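You operate a simulated robot arm through the tools that you are given. There is no shell and no other tool.

The job below is to be done with a simulated robot arm. You get a single attempt, and the scene is never put back.

Task
Brush the large grey basket clean, then tip the red and the yellow basket into it.
Fine: put the brush and both empty baskets back. Set down upright: orange brush. What is to be rubbed or washed off counts as gone when no trace of it is left.

The check looks at the end state, three seconds after you hand in, the way a careful person would. Anything else that was tipped, shoved, dropped, spilled or broken makes it a failure.

Robot
A 6-joint arm with a two-finger gripper, fixed in place. Base frame: the origin is on the floor under the middle of its stand, x ahead of it, y to its left, z up; the work surface is at about z = 800. Readings come in mm, degrees, newtons and seconds.
It reaches about 1298 mm from its shoulder. Its first joint turns from -149.0 to 149.0 degrees. Payload 1.57 kg.
The TCP is the grasp point between the finger pads, 21 mm short of the fingertips. In the tool frame z runs along the fingers and y along their closing line. The gripper opens to 70 mm; its body begins 50 mm behind the TCP.
Orientation is that of the tool frame in the base frame, as a unit quaternion [x, y, z, w]. With the fingers straight down and closing along the base's y, the tool's x points along the base's -x, its y along +y and its z along -z.

Tools
- The arm moves only by the tool drive_tool. Its argument "deltas" is a list of rows, each a list of 7 numbers: the shift along the base's x, y, z in mm, then the turn, a rotation vector about the base's x, y, z in rad, then the gripper command, from -1 (fully open) to 1 (shut), values between in proportion. In form: [[x, y, z, rx, ry, rz, fingers], ...]. A call has 1 to 20 rows; each row shifts and turns the commanded pose from where the row before left it. Each row takes 0.2 s and may step no farther than 50 mm and 8.6 degrees from the row before; otherwise, or with a gripper value out of range, the whole call is refused. A pose out of reach is approached as far as the arm can. The call stops where the force on the tool passes 40 N (or 10 N more than at its start, if that is more) or the arm is blocked; 0.2 s more then pass. Each finger travels about 103.7 mm/s and halts on what it meets, pressing with about 25 N; the grip force reading is that of the motor and also rises with nothing between the fingers. The clock runs only during rows and for 0.2 s after the last one: add rows that do not move to give the fingers time. The reply holds the time, the measured pose of the TCP, the force on the tool along the base axes, the opening and the grip force, in the units named above and with some noise, with the torque about the TCP (base axes, N m) and any sound that the robot's microphone picked up, and new pictures: "views" is both (left out), scene, wrist or none.
- Cameras (640 x 400 px; columns grow to the right, rows downward): "scene" is fixed at [387.5, 502.9, 1578.6]; the picture's right is [-0.97, -0.26, 0.00], its down [-0.13, 0.48, -0.86] and it looks along [0.22, -0.84, -0.50] (base axes); focal length 370 px, centre (320, 200). "wrist" rides on the gripper at [79, 4, -81] in the tool frame; the picture's right is [-0.05, 1.00, 0.00], its down [-0.67, -0.04, -0.74] and it looks along [-0.74, -0.04, 0.67] (tool axes); focal length 256 px, centre (320, 200). There is no depth. A picture from a camera that has moved, and an enlarged one, comes with that camera's place and axes in the base frame and with its lens. The place of the scene camera against the robot may be out by one fixed shift of up to 25 mm in any direction.
- raise_lower(by): slides the trunk up (or, below 0, down) by that many mm; the arm rides with it, the base frame stays. It gives what a move gives, with no picture.
- inspect(camera, box): a new picture of the part [left, top, right, bottom] of that camera's present view, enlarged. No time passes.
- hand_in(): hands the job in; it is judged then, once.

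Nothing tells you positions but the pictures and the camera data. Unless the task says otherwise, let go and move clear before handing in.

The tools are called after ">>>" as name(argument=value, ...) on one line, values as JSON. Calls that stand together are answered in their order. drive_tool: Moves the arm, as the interface text tells. Its arguments: {"type":"object","properties":{"deltas":{"type":"array"},"views":{"type":"string","enum":["both","scene","wrist","none"]}},"required":["deltas"]} The other tools are called the same way: raise_lower (by) moves the trunk up or down; inspect (camera, box) takes an enlarged picture of a part of a camera's view; hand_in () hands the job in.

At the start:

```text
time_s: 0.0
ee_pos: [337.5, -688.2, 1192.1]
tool_rot: [0.0, 1.0, 0.0, 0.0]
wrist_force: [0.9, 0.5, -0.2]
torque: [-0.05, 0.0, -0.02]
width: 70.1
grip_force: 0.0
trunk travel left (down, up): [-873.0, 97.0]
```

scene: 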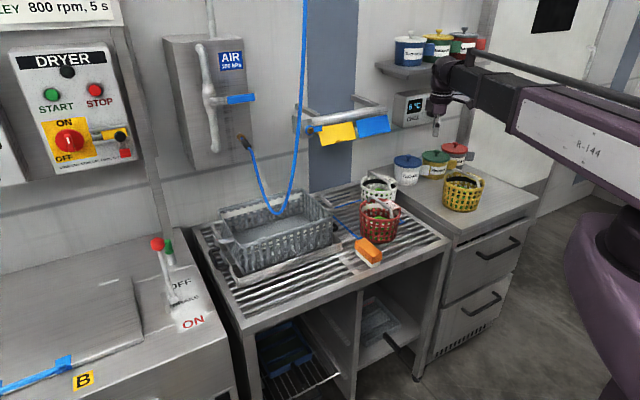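
wrist: 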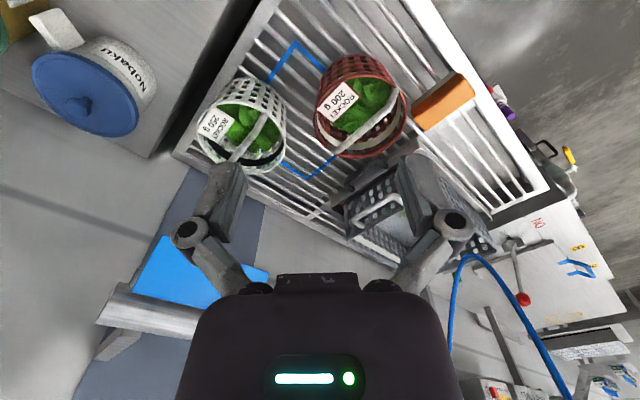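

I see a drainboard with a large grey basket, a red and a white basket holding rocket, an orange brush, and a yellow basket on the drawer cabinet to the right. I'll look closer before moving anything.

>>> inspect(camera="scene", box=[190, 160, 350, 290])

>>> inspect(camera="scene", box=[320, 140, 500, 280])

>>> inspect(camera="wrist", box=[160, 20, 540, 260])

>>> inspect(camera="scene", box=[360, 20, 500, 190])

```text
3.08 times, centred on (270, 225) of scene
camera zoom: at [387.5, 502.9, 1578.6], right [-0.97, -0.26, 0.0], down [-0.13, 0.48, -0.86], along [0.22, -0.84, -0.5], focal length 1138 px, centre (474, 123)
```

zoom: 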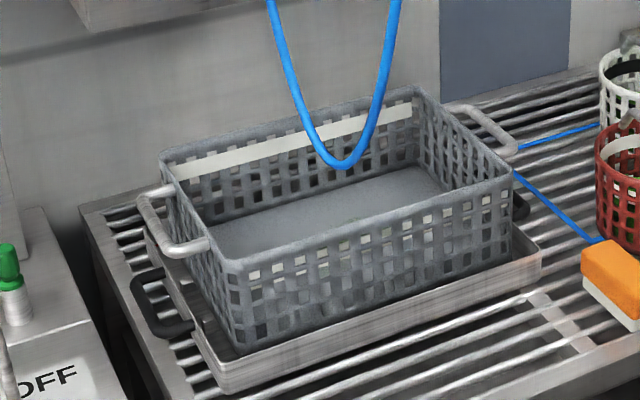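

```text
2.86 times, centred on (410, 210) of scene
camera zoom: at [387.5, 502.9, 1578.6], right [-0.97, -0.26, 0.0], down [-0.13, 0.48, -0.86], along [0.22, -0.84, -0.5], focal length 1057 px, centre (63, 171)
```

zoom: 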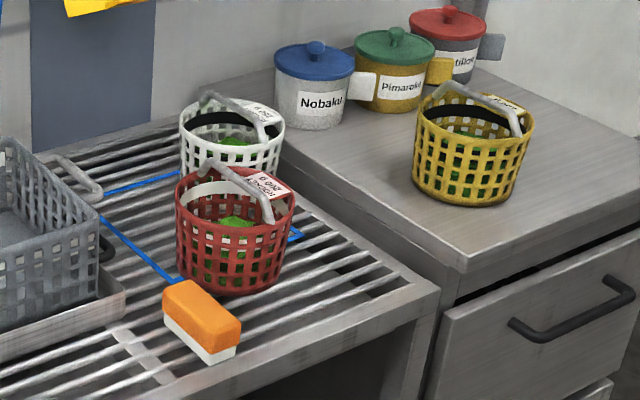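

```text
1.67 times, centred on (350, 140) of wrist
camera zoom: at [258.2, -684.3, 1274.4], right [0.05, 1.0, 0.0], down [0.67, -0.04, 0.74], along [0.74, -0.04, -0.67], focal length 427 px, centre (270, 300)
```

zoom: 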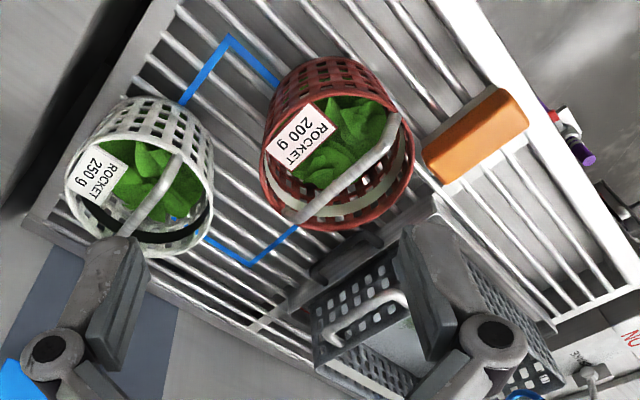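

```text
2.35 times, centred on (430, 105) of scene
camera zoom: at [387.5, 502.9, 1578.6], right [-0.97, -0.26, 0.0], down [-0.13, 0.48, -0.86], along [0.22, -0.84, -0.5], focal length 870 px, centre (61, 424)
```

zoom: 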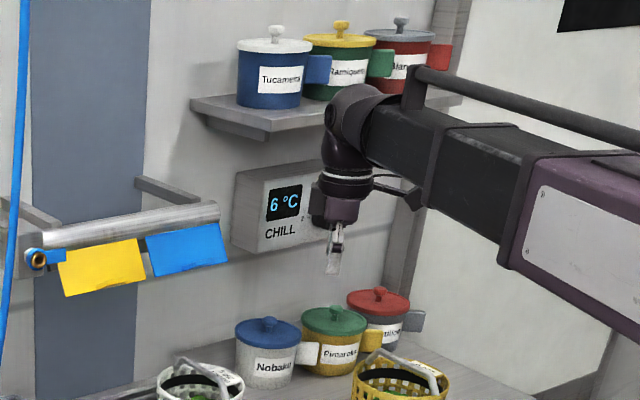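

The work table is turned about 43° to the base frame. The grey basket is near (830,-550), the brush near (490,-470), and a blue hose hangs in front of the grey basket. I'll turn the wrist to line up with the table and look toward the grey basket.

>>> drive_tool(deltas=[[10, 10, 0, 0, 0, 0.15, -1], [10, 10, 0, 0, 0, 0.15, -1], [10, 10, 0, 0, 0, 0.15, -1], [10, 10, 0, 0, 0, 0.15, -1], [10, 10, 0, 0, 0, 0.15, -1]], views="both")

```text
time_s: 1.2
ee_pos: [389.7, -638.9, 1191.5]
tool_rot: [-0.368, 0.93, 0.0, 0.0]
wrist_force: [-0.5, 0.3, 0.3]
torque: [0.02, 0.01, 0.0]
width: 70.0
grip_force: 0.2
trunk travel left (down, up): [-873.0, 97.0]
camera wrist: at [326.9, -690.2, 1274.5], right [-0.64, 0.77, 0.0], down [0.51, 0.43, 0.74], along [0.57, 0.48, -0.67], focal length 256 px, centre (320, 200)
```

scene: 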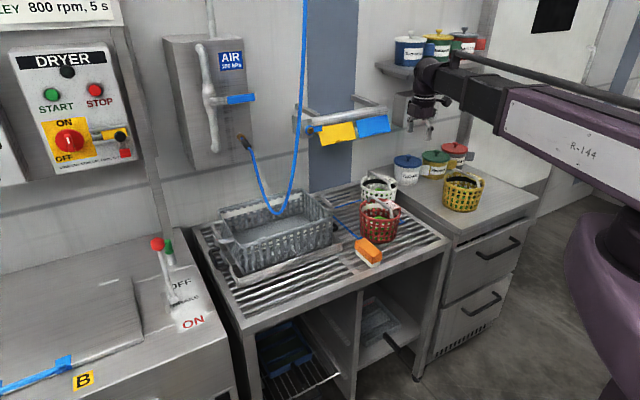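
wrist: 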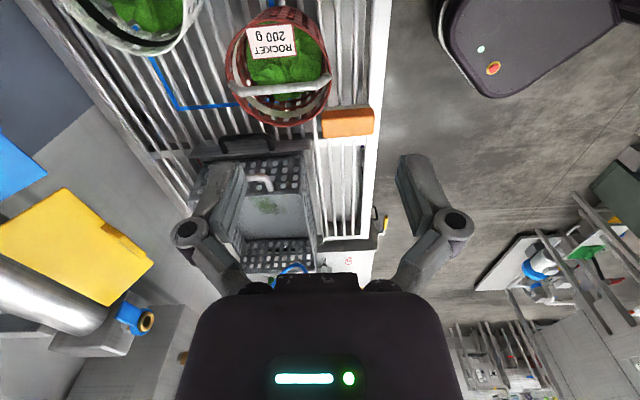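

There is a green patch on the grey basket's floor. I'll zoom in on it and on the baskets and brush.

>>> inspect(camera="wrist", box=[180, 130, 340, 280])

>>> inspect(camera="wrist", box=[140, 0, 400, 150])

>>> inspect(camera="scene", box=[210, 180, 340, 280])

```text
2.67 times, centred on (260, 205) of wrist
camera zoom: at [326.9, -690.2, 1274.5], right [-0.64, 0.77, 0.0], down [0.51, 0.43, 0.74], along [0.57, 0.48, -0.67], focal length 683 px, centre (480, 187)
```

zoom: 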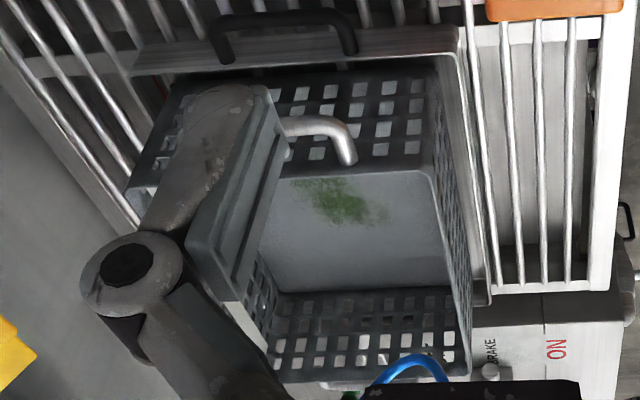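

```text
2.46 times, centred on (270, 75) of wrist
camera zoom: at [326.9, -690.2, 1274.5], right [-0.64, 0.77, 0.0], down [0.51, 0.43, 0.74], along [0.57, 0.48, -0.67], focal length 630 px, centre (443, 508)
```

zoom: 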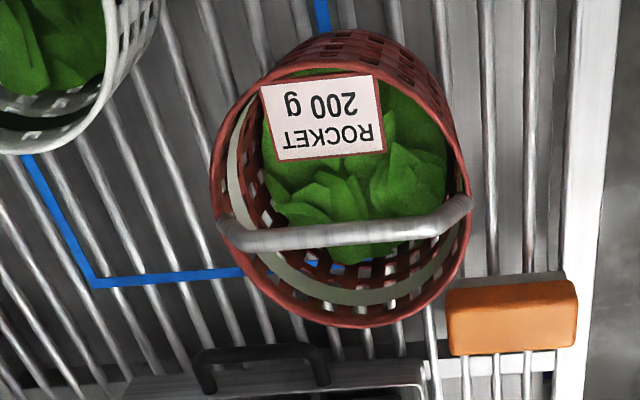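

```text
4.00 times, centred on (275, 230) of scene
camera zoom: at [387.5, 502.9, 1578.6], right [-0.97, -0.26, 0.0], down [-0.13, 0.48, -0.86], along [0.22, -0.84, -0.5], focal length 1480 px, centre (500, 80)
```

zoom: 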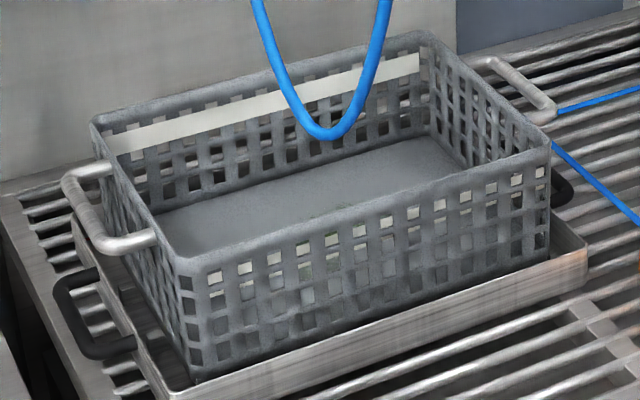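

The brush is near (497,-473) with its long side running front to back on the table. The grey basket's centre is near (802,-470), about 310×220 mm, with a green patch on its floor, and the hose loop hangs right above it. I'll turn the camera toward the wall from above the brush to get more views of the hose and basket.

>>> drive_tool(deltas=[[7, 18, 0, 0, 0, -0.139, -1], [7, 18, 0, 0, 0, -0.139, -1], [7, 18, 0, 0, 0, -0.139, -1], [7, 18, 0, 0, 0, -0.139, -1], [7, 18, 0, 0, 0, -0.139, -1], [7, 18, 0, 0, 0, -0.139, -1], [7, 18, 0, 0, 0, -0.139, -1], [7, 18, 0, 0, 0, -0.139, -1], [7, 18, 0, 0, 0, -0.139, -1], [7, 18, 0, 0, 0, -0.139, -1], [7, 18, 0, 0, 0, -0.139, -1]], views="both")

```text
time_s: 3.6
ee_pos: [464.5, -440.5, 1191.6]
tool_rot: [0.381, 0.925, 0.0, 0.0]
wrist_force: [-0.8, -0.9, -0.2]
torque: [-0.01, 0.02, 0.01]
width: 70.1
grip_force: 0.1
trunk travel left (down, up): [-873.0, 97.0]
camera wrist: at [411.0, -380.5, 1274.5], right [0.74, 0.67, 0.0], down [0.45, -0.49, 0.74], along [0.5, -0.55, -0.67], focal length 256 px, centre (320, 200)
```

scene: 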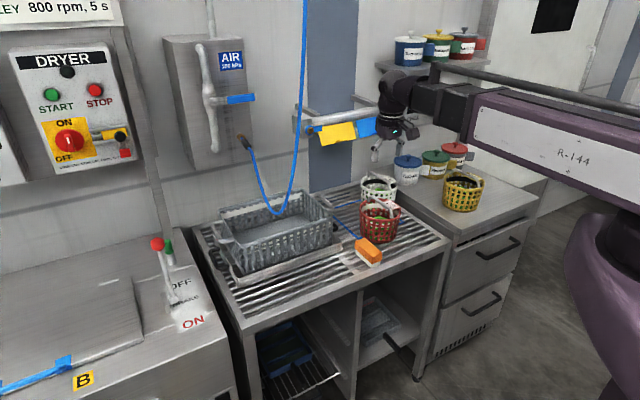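
wrist: 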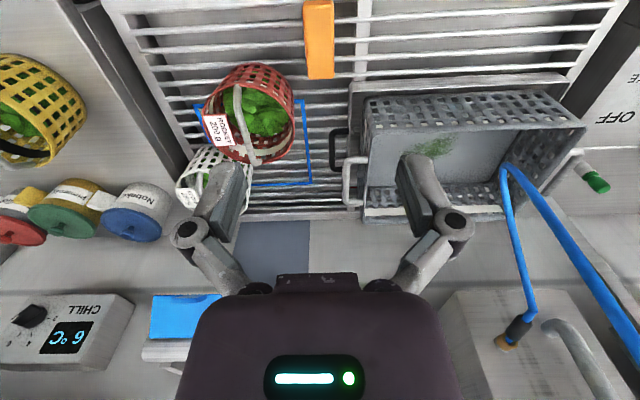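

>>> inspect(camera="wrist", box=[320, 60, 640, 260])

>>> inspect(camera="wrist", box=[160, 0, 360, 220])

>>> inspect(camera="wrist", box=[440, 220, 640, 400])

>>> inspect(camera="wrist", box=[0, 30, 180, 250])

```text
2.00 times, centred on (480, 160) of wrist
camera zoom: at [411.0, -380.5, 1274.5], right [0.74, 0.67, 0.0], down [0.45, -0.49, 0.74], along [0.5, -0.55, -0.67], focal length 512 px, centre (0, 280)
```

zoom: 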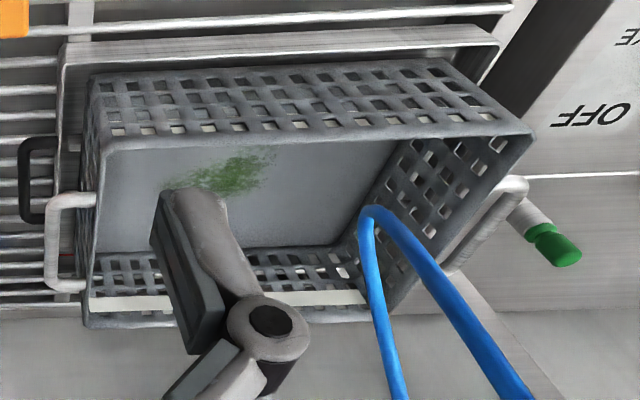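

```text
1.82 times, centred on (260, 110) of wrist
camera zoom: at [411.0, -380.5, 1274.5], right [0.74, 0.67, 0.0], down [0.45, -0.49, 0.74], along [0.5, -0.55, -0.67], focal length 465 px, centre (429, 364)
```

zoom: 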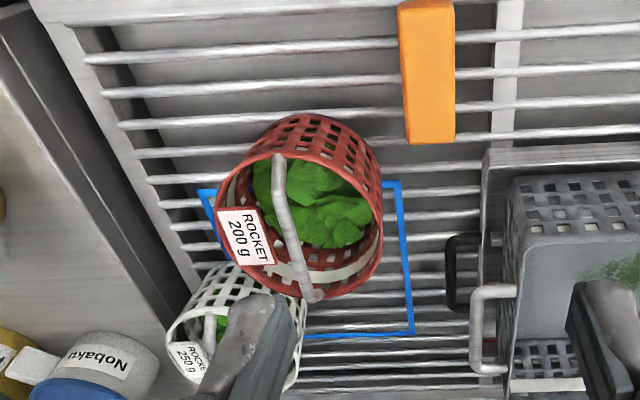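

```text
2.22 times, centred on (540, 310) of wrist
camera zoom: at [411.0, -380.5, 1274.5], right [0.74, 0.67, 0.0], down [0.45, -0.49, 0.74], along [0.5, -0.55, -0.67], focal length 569 px, centre (-169, -44)
```

zoom: 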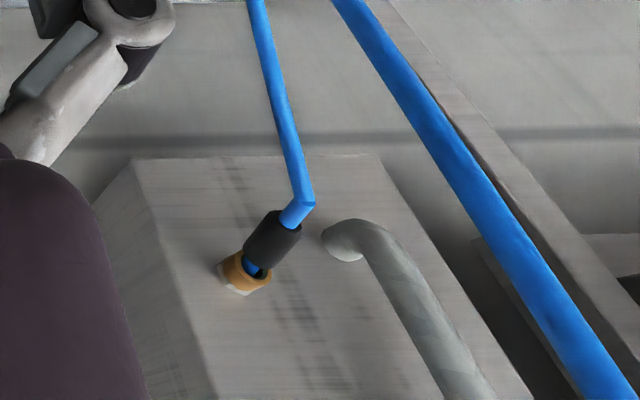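

```text
1.82 times, centred on (90, 140) of wrist
camera zoom: at [411.0, -380.5, 1274.5], right [0.74, 0.67, 0.0], down [0.45, -0.49, 0.74], along [0.5, -0.55, -0.67], focal length 465 px, centre (738, 309)
```

zoom: 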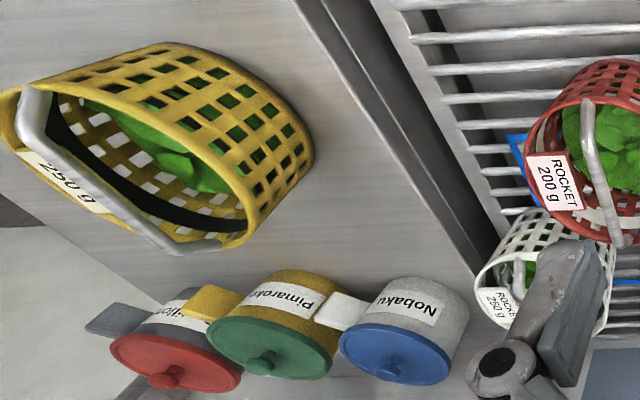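

The hose loop bottom is near (793,-377,978), over the front-left of the basket, so I'll have to come in leaning from the right. I'll check the gripper's shape before planning the lean.

>>> inspect(camera="scene", box=[350, 50, 470, 180])

>>> inspect(camera="wrist", box=[370, 90, 480, 200])

```text
3.08 times, centred on (410, 115) of scene
camera zoom: at [387.5, 502.9, 1578.6], right [-0.97, -0.26, 0.0], down [-0.13, 0.48, -0.86], along [0.22, -0.84, -0.5], focal length 1138 px, centre (43, 462)
```

zoom: 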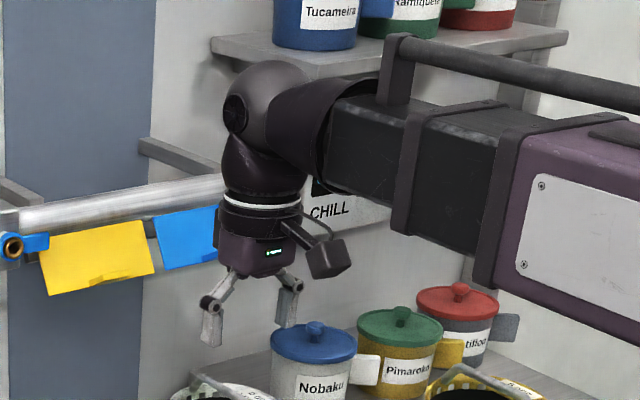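

```text
3.64 times, centred on (425, 145) of wrist
camera zoom: at [411.0, -380.5, 1274.5], right [0.74, 0.67, 0.0], down [0.45, -0.49, 0.74], along [0.5, -0.55, -0.67], focal length 931 px, centre (-62, 400)
```

zoom: 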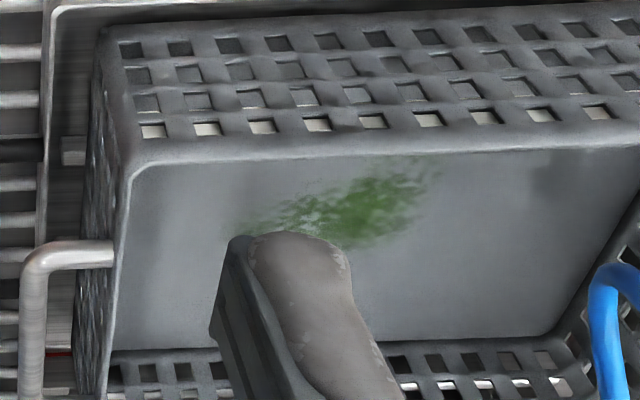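

The gripper and wrist reach about 220 mm above the TCP, so I'll grip the brush with the tool leaning 28° along its long side. That way it can work in the basket from the right, clear of the hose. I'm moving above the brush now.

>>> drive_tool(deltas=[[3.7, -4.2, -33, 0.043, 0.0437, 0, -1], [3.7, -4.2, -33, 0.043, 0.0437, 0, -1], [3.7, -4.2, -33, 0.043, 0.0437, 0, -1], [3.7, -4.2, -33, 0.043, 0.0437, 0, -1], [3.7, -4.2, -33, 0.043, 0.0437, 0, -1], [3.7, -4.2, -33, 0.043, 0.0437, 0, -1], [3.7, -4.2, -33, 0.043, 0.0437, 0, -1], [3.7, -4.2, -33, 0.043, 0.0437, 0, -1]], views="both")

```text
time_s: 5.4
ee_pos: [495.2, -467.8, 1209.0]
tool_rot: [0.37, 0.903, 0.083, -0.201]
wrist_force: [0.1, 0.7, -0.4]
torque: [-0.02, -0.01, -0.02]
width: 70.2
grip_force: 0.0
out of reach, approached as far as the arm can: row 1, 2, 3, 4, 5, 6, 7, 8
trunk travel left (down, up): [-873.0, 97.0]
camera wrist: at [470.8, -439.8, 1318.4], right [0.74, 0.68, -0.02], down [0.63, -0.67, 0.39], along [0.25, -0.3, -0.92], focal length 256 px, centre (320, 200)
```

scene: 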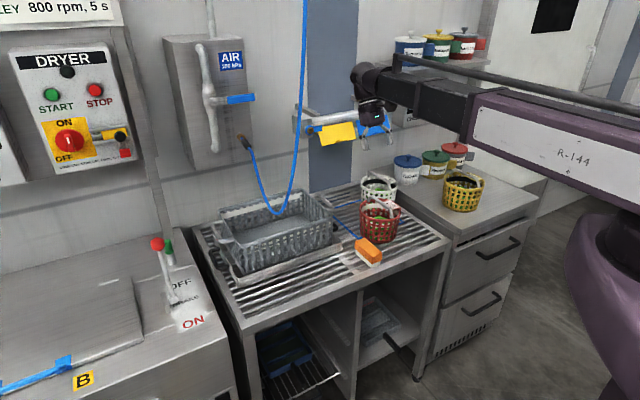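
wrist: 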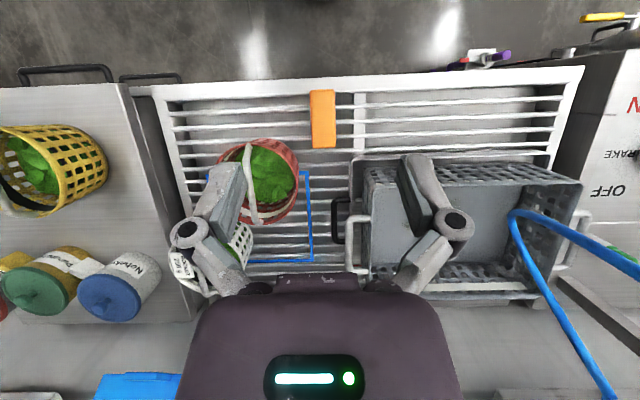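

The arm can't bend down from this trunk height, so the trunk has to come down. I'll lower it in steps and see how the tool follows.

>>> raise_lower(by=-150)

```text
time_s: 7.2
ee_pos: [494.9, -468.5, 1060.4]
tool_rot: [0.37, 0.903, 0.083, -0.202]
wrist_force: [0.0, 0.7, -0.1]
torque: [-0.01, 0.03, -0.01]
width: 70.0
grip_force: 0.1
trunk travel left (down, up): [-723.0, 247.0]
```

>>> drive_tool(deltas=[[0, 0, -20, 0, 0, 0, -1]], views="none")

```text
time_s: 7.5
ee_pos: [495.1, -468.8, 1060.0]
tool_rot: [0.371, 0.903, 0.084, -0.202]
wrist_force: [0.2, 0.1, 0.3]
torque: [0.02, -0.05, 0.0]
width: 69.9
grip_force: 0.0
out of reach, approached as far as the arm can: row 1
trunk travel left (down, up): [-723.0, 247.0]
```

>>> raise_lower(by=-120)

>>> drive_tool(deltas=[[0, 0, 3, 0, 0, 0, -1]], views="both")

```text
time_s: 9.1
ee_pos: [493.9, -469.5, 939.5]
tool_rot: [0.37, 0.903, 0.083, -0.202]
wrist_force: [-0.1, 0.3, -0.7]
torque: [-0.01, -0.01, -0.01]
width: 69.9
grip_force: 0.1
trunk travel left (down, up): [-603.0, 367.0]
```

```text
time_s: 9.4
ee_pos: [494.9, -469.4, 939.6]
tool_rot: [0.37, 0.903, 0.084, -0.203]
wrist_force: [-0.3, 0.1, 0.4]
torque: [0.04, 0.0, 0.01]
width: 70.0
grip_force: 0.1
trunk travel left (down, up): [-603.0, 367.0]
camera wrist: at [470.9, -440.0, 1048.2], right [0.74, 0.68, -0.02], down [0.63, -0.67, 0.39], along [0.25, -0.3, -0.92], focal length 256 px, centre (320, 200)
```

scene: 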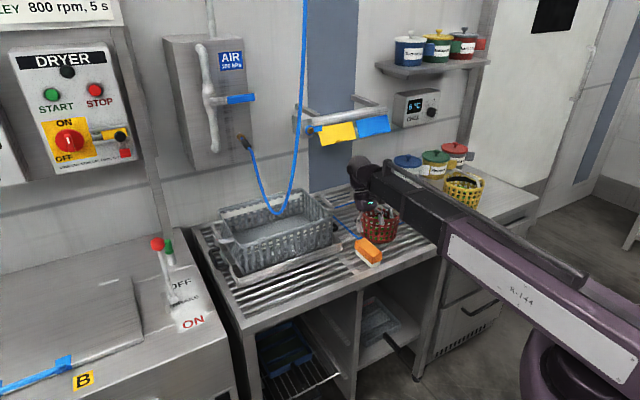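
wrist: 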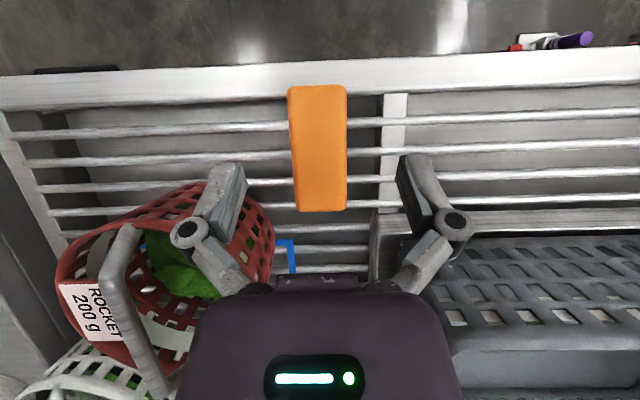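

The brush is directly below, centred near (496,-474). I'll fine-tune the position and turn a couple of degrees, then lower with the trunk.

>>> drive_tool(deltas=[[1, -4, 0, 0, 0, -0.03, -1], [0, 0, 0, 0, 0, 0, -1]], views="none")

>>> raise_lower(by=-75)

>>> drive_tool(deltas=[[0, 0, 0, 0, 0, 0, -1]], views="both")

```text
time_s: 10.1
ee_pos: [495.4, -471.6, 940.6]
tool_rot: [0.385, 0.897, 0.085, -0.201]
wrist_force: [-0.7, 0.3, 0.7]
torque: [0.0, -0.01, 0.03]
width: 69.8
grip_force: 0.0
trunk travel left (down, up): [-603.0, 367.0]
```

```text
time_s: 11.2
ee_pos: [495.7, -472.3, 865.0]
tool_rot: [0.383, 0.897, 0.086, -0.201]
wrist_force: [0.1, -0.2, -0.9]
torque: [-0.02, 0.03, 0.03]
width: 70.0
grip_force: 0.0
trunk travel left (down, up): [-528.0, 442.0]
```

```text
time_s: 11.6
ee_pos: [495.9, -472.5, 864.3]
tool_rot: [0.384, 0.897, 0.086, -0.201]
wrist_force: [0.2, -0.7, -0.1]
torque: [-0.06, 0.01, -0.01]
width: 69.8
grip_force: 0.2
trunk travel left (down, up): [-528.0, 442.0]
camera wrist: at [473.1, -442.3, 973.1], right [0.76, 0.65, -0.02], down [0.61, -0.69, 0.39], along [0.24, -0.31, -0.92], focal length 256 px, centre (320, 200)
```

scene: 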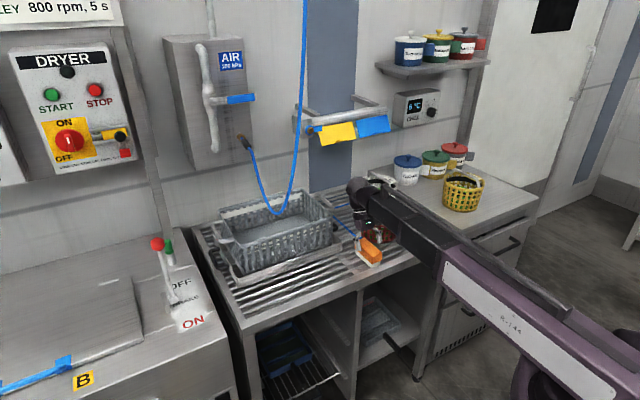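
wrist: 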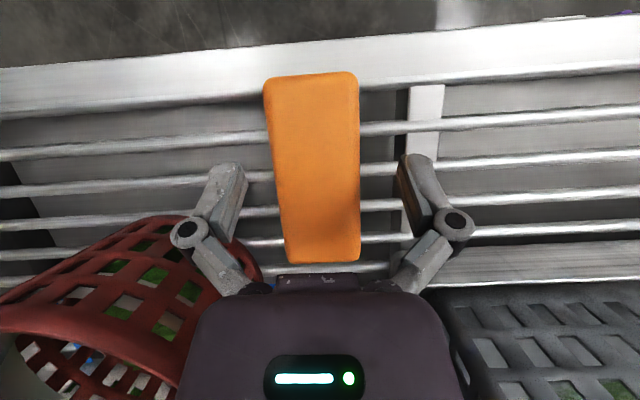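

The brush is centred between the fingers, with its top at about z=848. I'll undo most of the yaw, lower 26 mm and close.

>>> drive_tool(deltas=[[0, -1, 0, 0, 0, 0.02, -1], [0, 0, 0, 0, 0, 0, -1]], views="none")

>>> raise_lower(by=-27)

>>> drive_tool(deltas=[[0, 0, 0, 0, 0, 0, -1]], views="both")

```text
time_s: 12.2
ee_pos: [496.2, -472.9, 864.9]
tool_rot: [0.375, 0.901, 0.084, -0.201]
wrist_force: [0.8, -1.3, -0.9]
torque: [0.03, 0.0, -0.03]
width: 69.8
grip_force: 0.1
trunk travel left (down, up): [-528.0, 442.0]
```

```text
time_s: 12.9
ee_pos: [495.4, -472.2, 836.8]
tool_rot: [0.375, 0.901, 0.084, -0.202]
wrist_force: [0.1, 0.8, -0.1]
torque: [0.02, 0.0, 0.0]
width: 69.8
grip_force: 0.0
trunk travel left (down, up): [-501.0, 469.0]
```

```text
time_s: 13.3
ee_pos: [496.6, -473.4, 837.7]
tool_rot: [0.374, 0.901, 0.083, -0.201]
wrist_force: [0.2, -0.1, 0.8]
torque: [0.0, -0.01, -0.03]
width: 70.0
grip_force: 0.0
trunk travel left (down, up): [-501.0, 469.0]
camera wrist: at [472.2, -443.8, 946.1], right [0.74, 0.67, -0.02], down [0.62, -0.68, 0.39], along [0.25, -0.3, -0.92], focal length 256 px, centre (320, 200)
```

scene: 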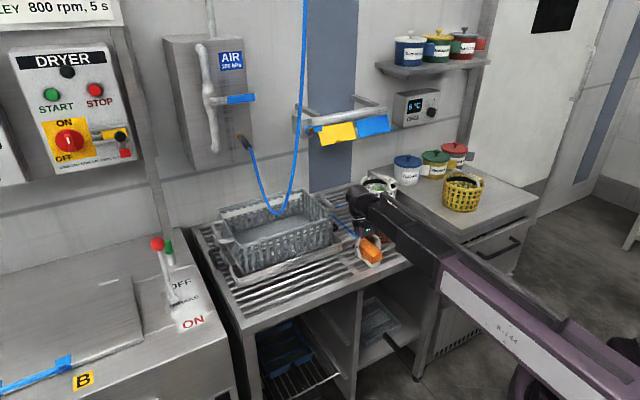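
wrist: 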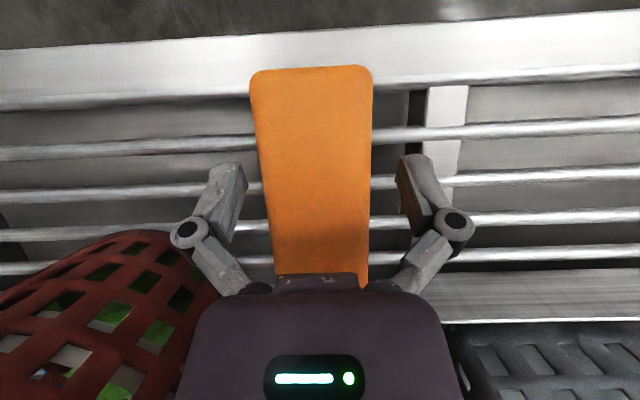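

The fingers straddle the brush. Closing now.

>>> drive_tool(deltas=[[0, 0, 0, 0, 0, 0, 1], [0, 0, 0, 0, 0, 0, 1], [0, 0, 0, 0, 0, 0, 1], [0, 0, 0, 0, 0, 0, 1]], views="wrist")

```text
time_s: 14.3
ee_pos: [495.6, -472.9, 838.4]
tool_rot: [0.376, 0.901, 0.084, -0.201]
wrist_force: [2.6, -2.7, 9.0]
torque: [0.08, 0.12, -0.02]
width: 43.6
grip_force: 25.1
trunk travel left (down, up): [-501.0, 469.0]
camera wrist: at [472.0, -443.6, 946.5], right [0.74, 0.67, -0.02], down [0.62, -0.68, 0.39], along [0.25, -0.3, -0.92], focal length 256 px, centre (320, 200)
```

wrist: 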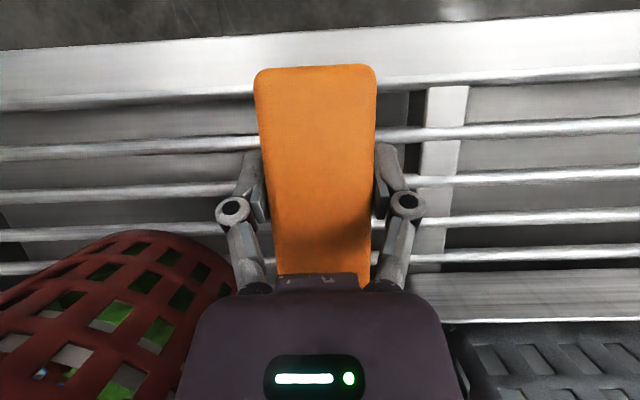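

The brush is held (43.6 mm wide). I'll lift it with the trunk, then turn the tool -90° so it leans from the right.

>>> raise_lower(by=180)

>>> drive_tool(deltas=[[0, 0, 0, 0, 0, -0.1, 1], [0, 0, 0, 0, 0, -0.14, 1], [0, 0, 0, 0, 0, -0.14, 1], [0, 0, 0, 0, 0, -0.14, 1]], views="both")

```text
time_s: 16.3
ee_pos: [495.3, -473.9, 1016.6]
tool_rot: [0.375, 0.901, 0.083, -0.202]
wrist_force: [0.1, -0.2, -0.7]
torque: [0.01, 0.01, 0.01]
width: 0.3
grip_force: 25.2
trunk travel left (down, up): [-681.0, 289.0]
```

```text
time_s: 17.3
ee_pos: [495.3, -471.7, 1017.9]
tool_rot: [0.594, 0.774, 0.132, -0.173]
wrist_force: [-0.4, -0.1, 0.1]
torque: [0.04, -0.02, -0.01]
width: 0.1
grip_force: 25.2
trunk travel left (down, up): [-681.0, 289.0]
camera wrist: at [490.0, -435.1, 1126.2], right [0.98, 0.21, -0.02], down [0.2, -0.9, 0.39], along [0.06, -0.39, -0.92], focal length 256 px, centre (320, 200)
```

scene: 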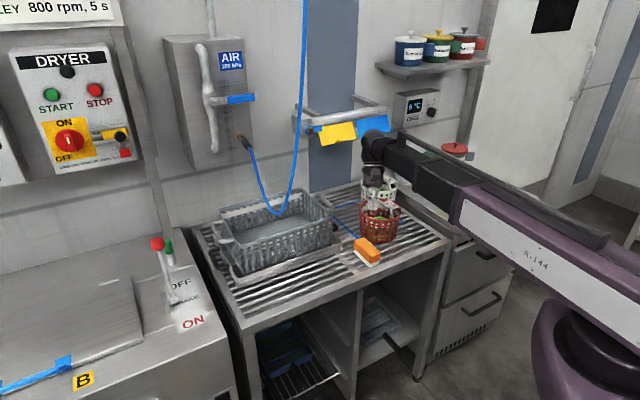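
wrist: 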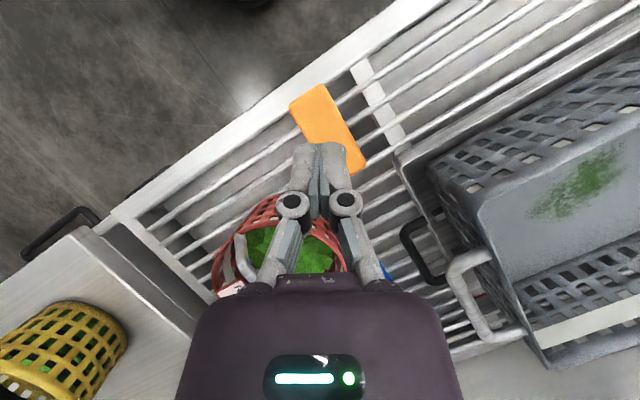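

The brush slipped out as I lifted and is still on the table, with the gripper closed empty. I'll look closely before trying again.

>>> inspect(camera="wrist", box=[260, 60, 400, 200])

>>> inspect(camera="scene", box=[330, 210, 420, 280])

```text
2.86 times, centred on (330, 130) of wrist
camera zoom: at [490.0, -435.1, 1126.2], right [0.98, 0.21, -0.02], down [0.2, -0.9, 0.39], along [0.06, -0.39, -0.92], focal length 731 px, centre (291, 400)
```

zoom: 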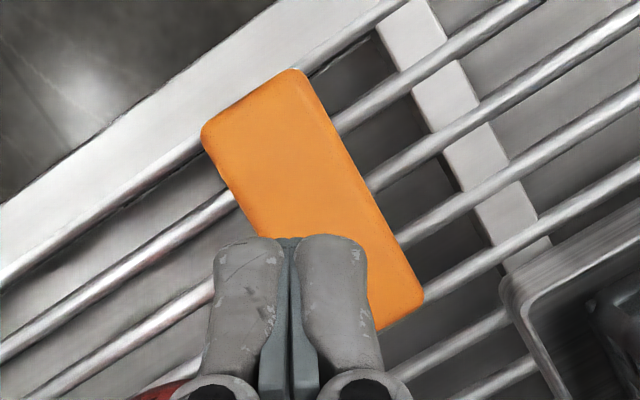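

```text
5.71 times, centred on (375, 245) of scene
camera zoom: at [387.5, 502.9, 1578.6], right [-0.97, -0.26, 0.0], down [-0.13, 0.48, -0.86], along [0.22, -0.84, -0.5], focal length 2114 px, centre (6, -57)
```

zoom: 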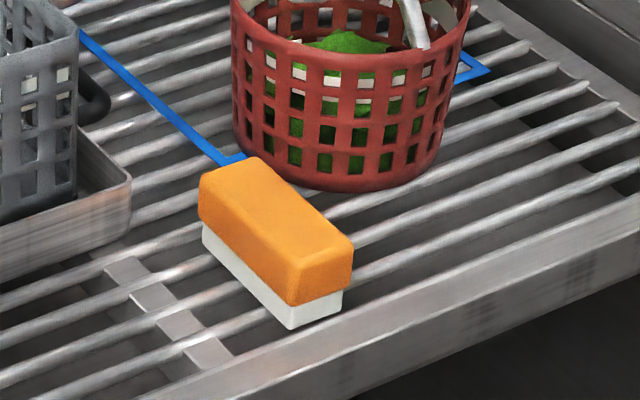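

The brush is still upright where it was. I'll turn back, go down again and regrip, then test-lift gently in small steps.

>>> drive_tool(deltas=[[0, 0, 0, 0, 0, 0.13, -1], [0, 0, 0, 0, 0, 0.13, -1], [1, -1, 0, 0, 0, 0.13, -1], [2, -2, 0, 0, 0, 0.12, -1], [0, 0, 0, 0, 0, 0, -1]], views="none")

>>> raise_lower(by=-150)

>>> drive_tool(deltas=[[0, 0, 0, 0, 0, 0, -1]], views="wrist")

```text
time_s: 18.5
ee_pos: [498.9, -474.8, 1017.9]
tool_rot: [0.378, 0.9, 0.085, -0.201]
wrist_force: [0.0, -1.1, -0.2]
torque: [0.03, -0.02, -0.01]
width: 70.0
grip_force: 0.1
trunk travel left (down, up): [-681.0, 289.0]
```

```text
time_s: 20.2
ee_pos: [498.5, -476.2, 869.0]
tool_rot: [0.379, 0.9, 0.084, -0.201]
wrist_force: [-0.3, -0.8, -0.8]
torque: [0.0, 0.06, 0.03]
width: 69.8
grip_force: 0.0
trunk travel left (down, up): [-531.0, 439.0]
```

```text
time_s: 20.6
ee_pos: [498.3, -474.7, 868.0]
tool_rot: [0.38, 0.899, 0.085, -0.201]
wrist_force: [-0.4, -0.1, -0.2]
torque: [-0.01, 0.0, 0.06]
width: 70.2
grip_force: 0.1
trunk travel left (down, up): [-531.0, 439.0]
camera wrist: at [474.9, -445.7, 976.1], right [0.75, 0.66, -0.02], down [0.62, -0.68, 0.39], along [0.24, -0.31, -0.92], focal length 256 px, centre (320, 200)
```

wrist: 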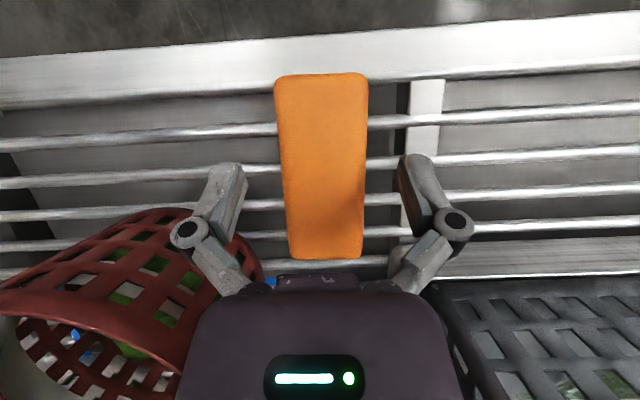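

>>> raise_lower(by=-35)

>>> drive_tool(deltas=[[0, 0, 0, 0, 0, 0, 1], [0, 0, 0, 0, 0, 0, 1], [0, 0, 0, 0, 0, 0, 1], [0, 0, 0, 0, 0, 0, 1], [0, 0, 0, 0, 0, 0, 1], [0, 0, 0, 0, 0, 0, 1]], views="wrist")

```text
time_s: 21.4
ee_pos: [498.3, -476.9, 833.1]
tool_rot: [0.379, 0.899, 0.085, -0.202]
wrist_force: [0.4, -0.2, -0.3]
torque: [0.01, -0.01, -0.01]
width: 70.1
grip_force: 0.1
trunk travel left (down, up): [-496.0, 474.0]
```

```text
time_s: 22.8
ee_pos: [498.2, -475.5, 832.1]
tool_rot: [0.379, 0.899, 0.085, -0.201]
wrist_force: [1.1, -0.5, 8.5]
torque: [0.18, 0.07, -0.04]
width: 43.6
grip_force: 25.0
trunk travel left (down, up): [-496.0, 474.0]
camera wrist: at [474.7, -445.5, 941.4], right [0.75, 0.66, -0.02], down [0.62, -0.68, 0.39], along [0.24, -0.31, -0.92], focal length 256 px, centre (320, 200)
```

wrist: 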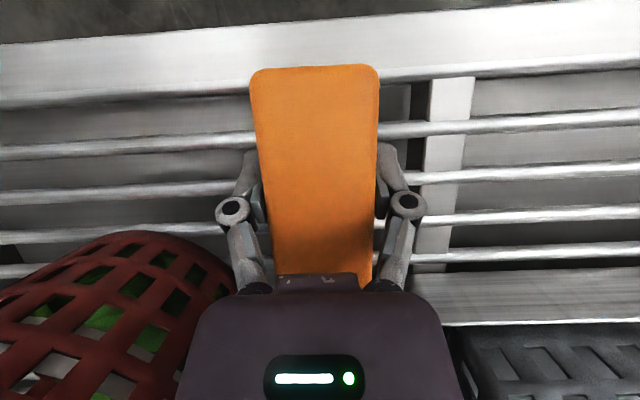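

>>> drive_tool(deltas=[[0, 0, 3, 0, 0, 0, 1], [0, 0, 3, 0, 0, 0, 1], [0, 0, 3, 0, 0, 0, 1], [0, 0, 3, 0, 0, 0, 1], [0, 0, 3, 0, 0, 0, 1]], views="wrist")

```text
time_s: 24.0
ee_pos: [497.5, -475.0, 832.7]
tool_rot: [0.38, 0.899, 0.085, -0.2]
wrist_force: [-0.1, -0.6, 6.1]
torque: [0.1, 0.04, -0.02]
width: 43.7
grip_force: 25.0
out of reach, approached as far as the arm can: row 2, 3, 4, 5
trunk travel left (down, up): [-496.0, 474.0]
camera wrist: at [474.7, -445.5, 941.4], right [0.75, 0.66, -0.02], down [0.62, -0.68, 0.39], along [0.24, -0.31, -0.92], focal length 256 px, centre (320, 200)
```

wrist: 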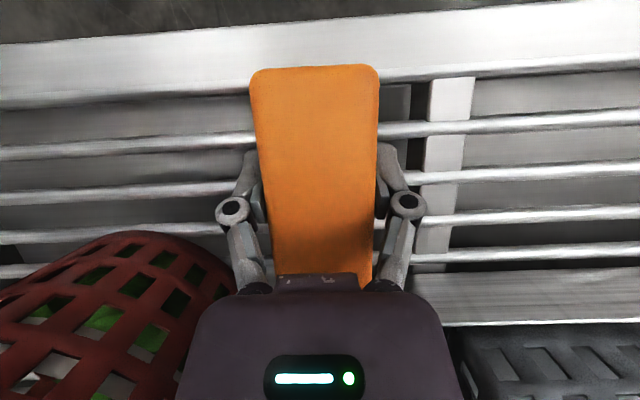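

The arm itself hardly moves in z, so vertical motion has to come from the trunk. I'll lift with the trunk in tiny steps to see whether the grip holds.

>>> raise_lower(by=4)

>>> drive_tool(deltas=[[0, 0, 0, 0, 0, 0, 1]], views="wrist")

```text
time_s: 24.6
ee_pos: [497.6, -476.1, 835.7]
tool_rot: [0.379, 0.899, 0.084, -0.202]
wrist_force: [-0.2, 0.1, -1.5]
torque: [-0.03, -0.01, -0.01]
width: 43.3
grip_force: 25.2
trunk travel left (down, up): [-500.0, 470.0]
```

```text
time_s: 25.0
ee_pos: [498.8, -475.5, 836.4]
tool_rot: [0.378, 0.9, 0.083, -0.201]
wrist_force: [0.8, -0.7, -1.2]
torque: [0.01, 0.0, -0.04]
width: 43.5
grip_force: 24.8
trunk travel left (down, up): [-500.0, 470.0]
camera wrist: at [475.0, -445.8, 945.1], right [0.75, 0.66, -0.02], down [0.62, -0.68, 0.39], along [0.24, -0.31, -0.92], focal length 256 px, centre (320, 200)
```

wrist: 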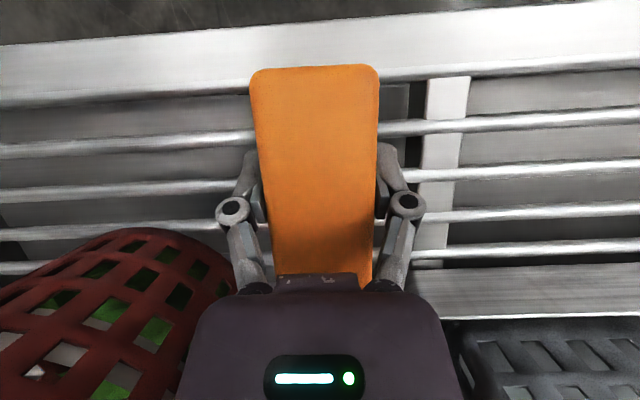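

The grip holds and reads about 1.4 N of weight. I'll keep lifting in modest steps.

>>> raise_lower(by=8)

>>> raise_lower(by=15)

>>> raise_lower(by=25)

>>> drive_tool(deltas=[[0, 0, 0, 0, 0, 0, 1]], views="both")

```text
time_s: 25.5
ee_pos: [498.4, -474.6, 844.3]
tool_rot: [0.379, 0.899, 0.085, -0.201]
wrist_force: [0.5, -0.1, -0.4]
torque: [-0.01, 0.02, 0.0]
width: 43.3
grip_force: 25.2
trunk travel left (down, up): [-508.0, 462.0]
```

```text
time_s: 26.2
ee_pos: [498.5, -474.7, 858.8]
tool_rot: [0.379, 0.899, 0.085, -0.202]
wrist_force: [0.3, -0.7, -0.6]
torque: [-0.01, 0.05, 0.0]
width: 43.5
grip_force: 24.7
trunk travel left (down, up): [-523.0, 447.0]
```

```text
time_s: 26.9
ee_pos: [498.6, -476.1, 884.3]
tool_rot: [0.379, 0.899, 0.085, -0.201]
wrist_force: [0.2, -0.4, -0.8]
torque: [0.0, -0.01, 0.0]
width: 43.3
grip_force: 24.8
trunk travel left (down, up): [-548.0, 422.0]
```

```text
time_s: 27.3
ee_pos: [498.5, -474.8, 884.7]
tool_rot: [0.379, 0.899, 0.084, -0.201]
wrist_force: [-0.1, -0.6, -1.1]
torque: [0.01, 0.0, 0.01]
width: 43.6
grip_force: 24.7
trunk travel left (down, up): [-548.0, 422.0]
camera wrist: at [475.0, -445.8, 993.0], right [0.75, 0.66, -0.02], down [0.62, -0.68, 0.39], along [0.24, -0.31, -0.92], focal length 256 px, centre (320, 200)
```

scene: 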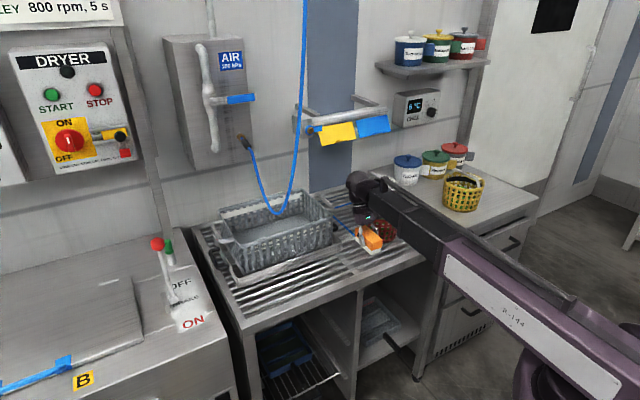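
wrist: 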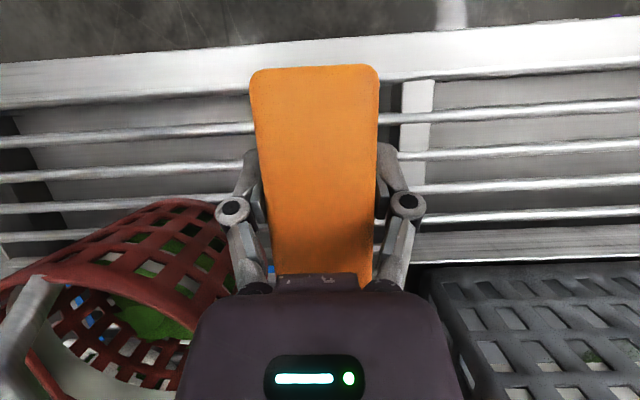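

The brush is firmly held. I'll check how low the forearm hangs relative to the wrist before going over the basket's rim.

>>> inspect(camera="scene", box=[320, 150, 480, 280])

>>> raise_lower(by=40)

>>> raise_lower(by=40)

>>> raise_lower(by=40)

```text
3.08 times, centred on (400, 215) of scene
camera zoom: at [387.5, 502.9, 1578.6], right [-0.97, -0.26, 0.0], down [-0.13, 0.48, -0.86], along [0.22, -0.84, -0.5], focal length 1138 px, centre (74, 154)
```

zoom: 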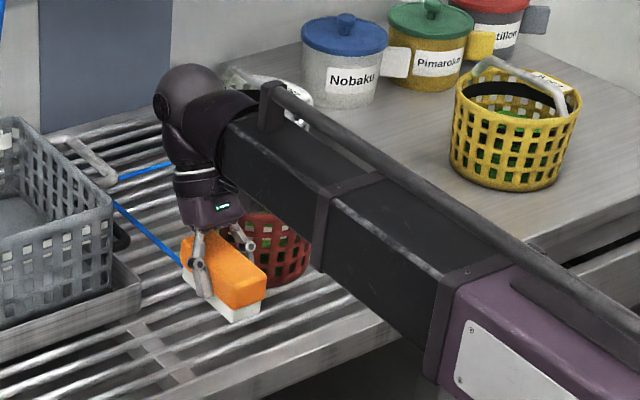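

```text
time_s: 28.1
ee_pos: [498.0, -475.5, 923.3]
tool_rot: [0.379, 0.899, 0.085, -0.201]
wrist_force: [-1.1, 0.5, -0.8]
torque: [-0.01, 0.0, 0.03]
width: 43.6
grip_force: 24.8
trunk travel left (down, up): [-588.0, 382.0]
```

```text
time_s: 28.9
ee_pos: [497.9, -474.5, 964.6]
tool_rot: [0.379, 0.899, 0.085, -0.202]
wrist_force: [0.9, -0.4, 0.3]
torque: [-0.02, 0.03, -0.02]
width: 43.4
grip_force: 24.5
trunk travel left (down, up): [-628.0, 342.0]
```

```text
time_s: 29.8
ee_pos: [497.7, -476.5, 1004.7]
tool_rot: [0.379, 0.899, 0.085, -0.201]
wrist_force: [0.2, 0.1, -0.7]
torque: [0.01, -0.02, 0.02]
width: 43.4
grip_force: 25.1
trunk travel left (down, up): [-668.0, 302.0]
```

The forearm hangs low and would clear the basket rim (about z=947) by too little with a 25° lean. I'll set the brush back down and regrip with a smaller lean of about 12°.

>>> raise_lower(by=-60)

>>> raise_lower(by=-60)

>>> raise_lower(by=-40)

>>> raise_lower(by=-8)

```text
time_s: 30.8
ee_pos: [498.7, -476.2, 944.3]
tool_rot: [0.379, 0.899, 0.084, -0.201]
wrist_force: [0.0, -0.2, -0.7]
torque: [0.0, 0.05, -0.05]
width: 43.3
grip_force: 24.8
trunk travel left (down, up): [-608.0, 362.0]
```

```text
time_s: 31.8
ee_pos: [498.0, -476.8, 884.8]
tool_rot: [0.378, 0.9, 0.084, -0.201]
wrist_force: [-0.1, 0.3, -0.2]
torque: [0.02, 0.0, 0.0]
width: 43.3
grip_force: 24.9
trunk travel left (down, up): [-548.0, 422.0]
```

```text
time_s: 32.6
ee_pos: [497.6, -475.2, 843.1]
tool_rot: [0.379, 0.899, 0.084, -0.201]
wrist_force: [0.3, -0.9, -0.7]
torque: [0.01, -0.02, 0.02]
width: 43.5
grip_force: 24.9
trunk travel left (down, up): [-508.0, 462.0]
```

```text
time_s: 33.2
ee_pos: [498.1, -476.0, 836.3]
tool_rot: [0.379, 0.899, 0.084, -0.202]
wrist_force: [-1.0, -0.7, -0.9]
torque: [-0.01, -0.02, 0.03]
width: 43.5
grip_force: 24.7
trunk travel left (down, up): [-500.0, 470.0]
```

>>> raise_lower(by=-2)

>>> raise_lower(by=-1.5)

```text
time_s: 33.7
ee_pos: [499.1, -475.2, 833.4]
tool_rot: [0.379, 0.899, 0.085, -0.201]
wrist_force: [0.8, 0.5, -1.5]
torque: [0.03, -0.01, 0.02]
width: 43.4
grip_force: 24.8
trunk travel left (down, up): [-498.0, 472.0]
```

```text
time_s: 34.2
ee_pos: [498.6, -475.0, 831.9]
tool_rot: [0.379, 0.899, 0.084, -0.201]
wrist_force: [0.2, 0.1, -1.3]
torque: [-0.01, 0.03, 0.0]
width: 43.6
grip_force: 24.8
trunk travel left (down, up): [-497.0, 473.0]
```

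>>> raise_lower(by=-1)

>>> raise_lower(by=-1)

```text
time_s: 34.7
ee_pos: [498.2, -474.9, 831.8]
tool_rot: [0.379, 0.9, 0.084, -0.2]
wrist_force: [4.5, -4.5, 15.2]
torque: [-0.08, -0.07, 0.01]
width: 43.8
grip_force: 25.0
trunk travel left (down, up): [-496.0, 474.0]
```

```text
time_s: 35.2
ee_pos: [497.1, -475.3, 831.2]
tool_rot: [0.379, 0.899, 0.084, -0.201]
wrist_force: [4.2, -4.5, 18.5]
torque: [0.14, 0.1, 0.0]
width: 43.8
grip_force: 25.2
trunk travel left (down, up): [-495.0, 475.0]
```

The brush is back on the slats. I'll open, rise clear and change the lean to about 12°.

>>> drive_tool(deltas=[[0, 0, 0, 0, 0, 0, -1], [0, 0, 0, 0, 0, 0, -1], [0, 0, 0, 0, 0, 0, -1]], views="none")

>>> raise_lower(by=60)

>>> drive_tool(deltas=[[0, 0, -4, -0.0405, -0.0405, 0, -1], [0, 0, -4, -0.0405, -0.0405, 0, -1], [0, 0, -3.3, -0.0405, -0.0405, 0, -1], [0, 0, -2.5, -0.0405, -0.0405, 0, -1], [0, 0, 0, 0, 0, 0, -1]], views="wrist")

```text
time_s: 36.0
ee_pos: [498.4, -475.7, 832.1]
tool_rot: [0.379, 0.9, 0.084, -0.2]
wrist_force: [-0.3, 0.3, -0.1]
torque: [0.03, 0.02, 0.01]
width: 70.0
grip_force: 0.0
trunk travel left (down, up): [-495.0, 475.0]
```

```text
time_s: 37.0
ee_pos: [499.6, -475.9, 891.5]
tool_rot: [0.379, 0.899, 0.085, -0.201]
wrist_force: [-0.1, 0.1, 0.1]
torque: [-0.01, 0.0, -0.04]
width: 70.0
grip_force: 0.0
trunk travel left (down, up): [-555.0, 415.0]
```

```text
time_s: 38.2
ee_pos: [497.0, -474.7, 876.2]
tool_rot: [0.387, 0.916, 0.042, -0.096]
wrist_force: [0.4, -0.6, -0.1]
torque: [0.0, 0.01, 0.01]
width: 69.8
grip_force: 0.0
trunk travel left (down, up): [-555.0, 415.0]
camera wrist: at [458.0, -429.4, 974.7], right [0.75, 0.66, -0.01], down [0.54, -0.6, 0.59], along [0.38, -0.45, -0.81], focal length 256 px, centre (320, 200)
```

wrist: 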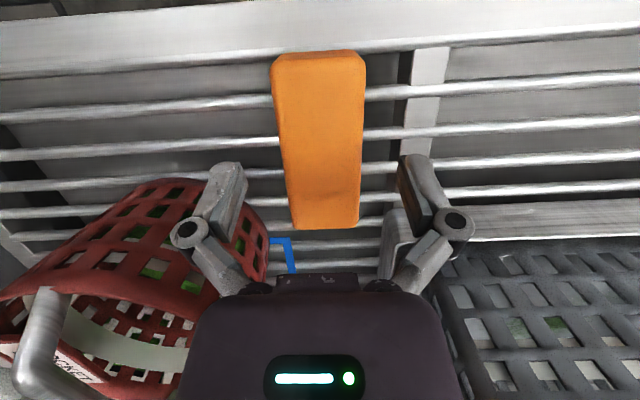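

The lean is now 12° and the brush is centred between the fingers. I'll lower and grip again.

>>> drive_tool(deltas=[[2, -2, 0, 0, 0, 0, -1], [0, 0, 0, 0, 0, 0, -1]], views="none")

>>> raise_lower(by=-42)

>>> drive_tool(deltas=[[0, 0, 0, 0, 0, 0, 0], [0, 0, 0, 0, 0, 0, 1], [0, 0, 0, 0, 0, 0, 1], [0, 0, 0, 0, 0, 0, 1], [0, 0, 0, 0, 0, 0, 1], [0, 0, 0, 0, 0, 0, 1]], views="wrist")

```text
time_s: 38.8
ee_pos: [499.8, -477.1, 875.8]
tool_rot: [0.386, 0.916, 0.042, -0.096]
wrist_force: [-0.2, -0.4, -0.2]
torque: [0.02, 0.0, -0.01]
width: 69.9
grip_force: 0.2
trunk travel left (down, up): [-555.0, 415.0]
```

```text
time_s: 39.7
ee_pos: [500.5, -478.9, 835.8]
tool_rot: [0.386, 0.917, 0.041, -0.097]
wrist_force: [0.6, -0.3, -1.9]
torque: [0.01, -0.02, 0.02]
width: 69.8
grip_force: 0.1
trunk travel left (down, up): [-513.0, 457.0]
```

```text
time_s: 41.1
ee_pos: [498.9, -478.4, 836.3]
tool_rot: [0.387, 0.916, 0.043, -0.096]
wrist_force: [1.5, -1.2, 8.9]
torque: [0.0, 0.0, 0.01]
width: 43.4
grip_force: 25.5
trunk travel left (down, up): [-513.0, 457.0]
camera wrist: at [459.2, -431.6, 933.0], right [0.75, 0.66, -0.01], down [0.54, -0.6, 0.59], along [0.38, -0.45, -0.81], focal length 256 px, centre (320, 200)
```

wrist: 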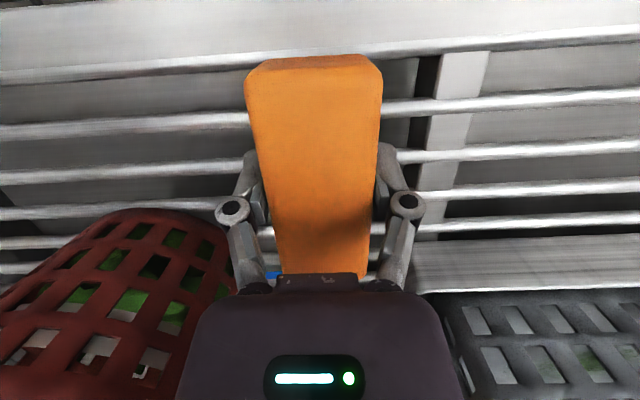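

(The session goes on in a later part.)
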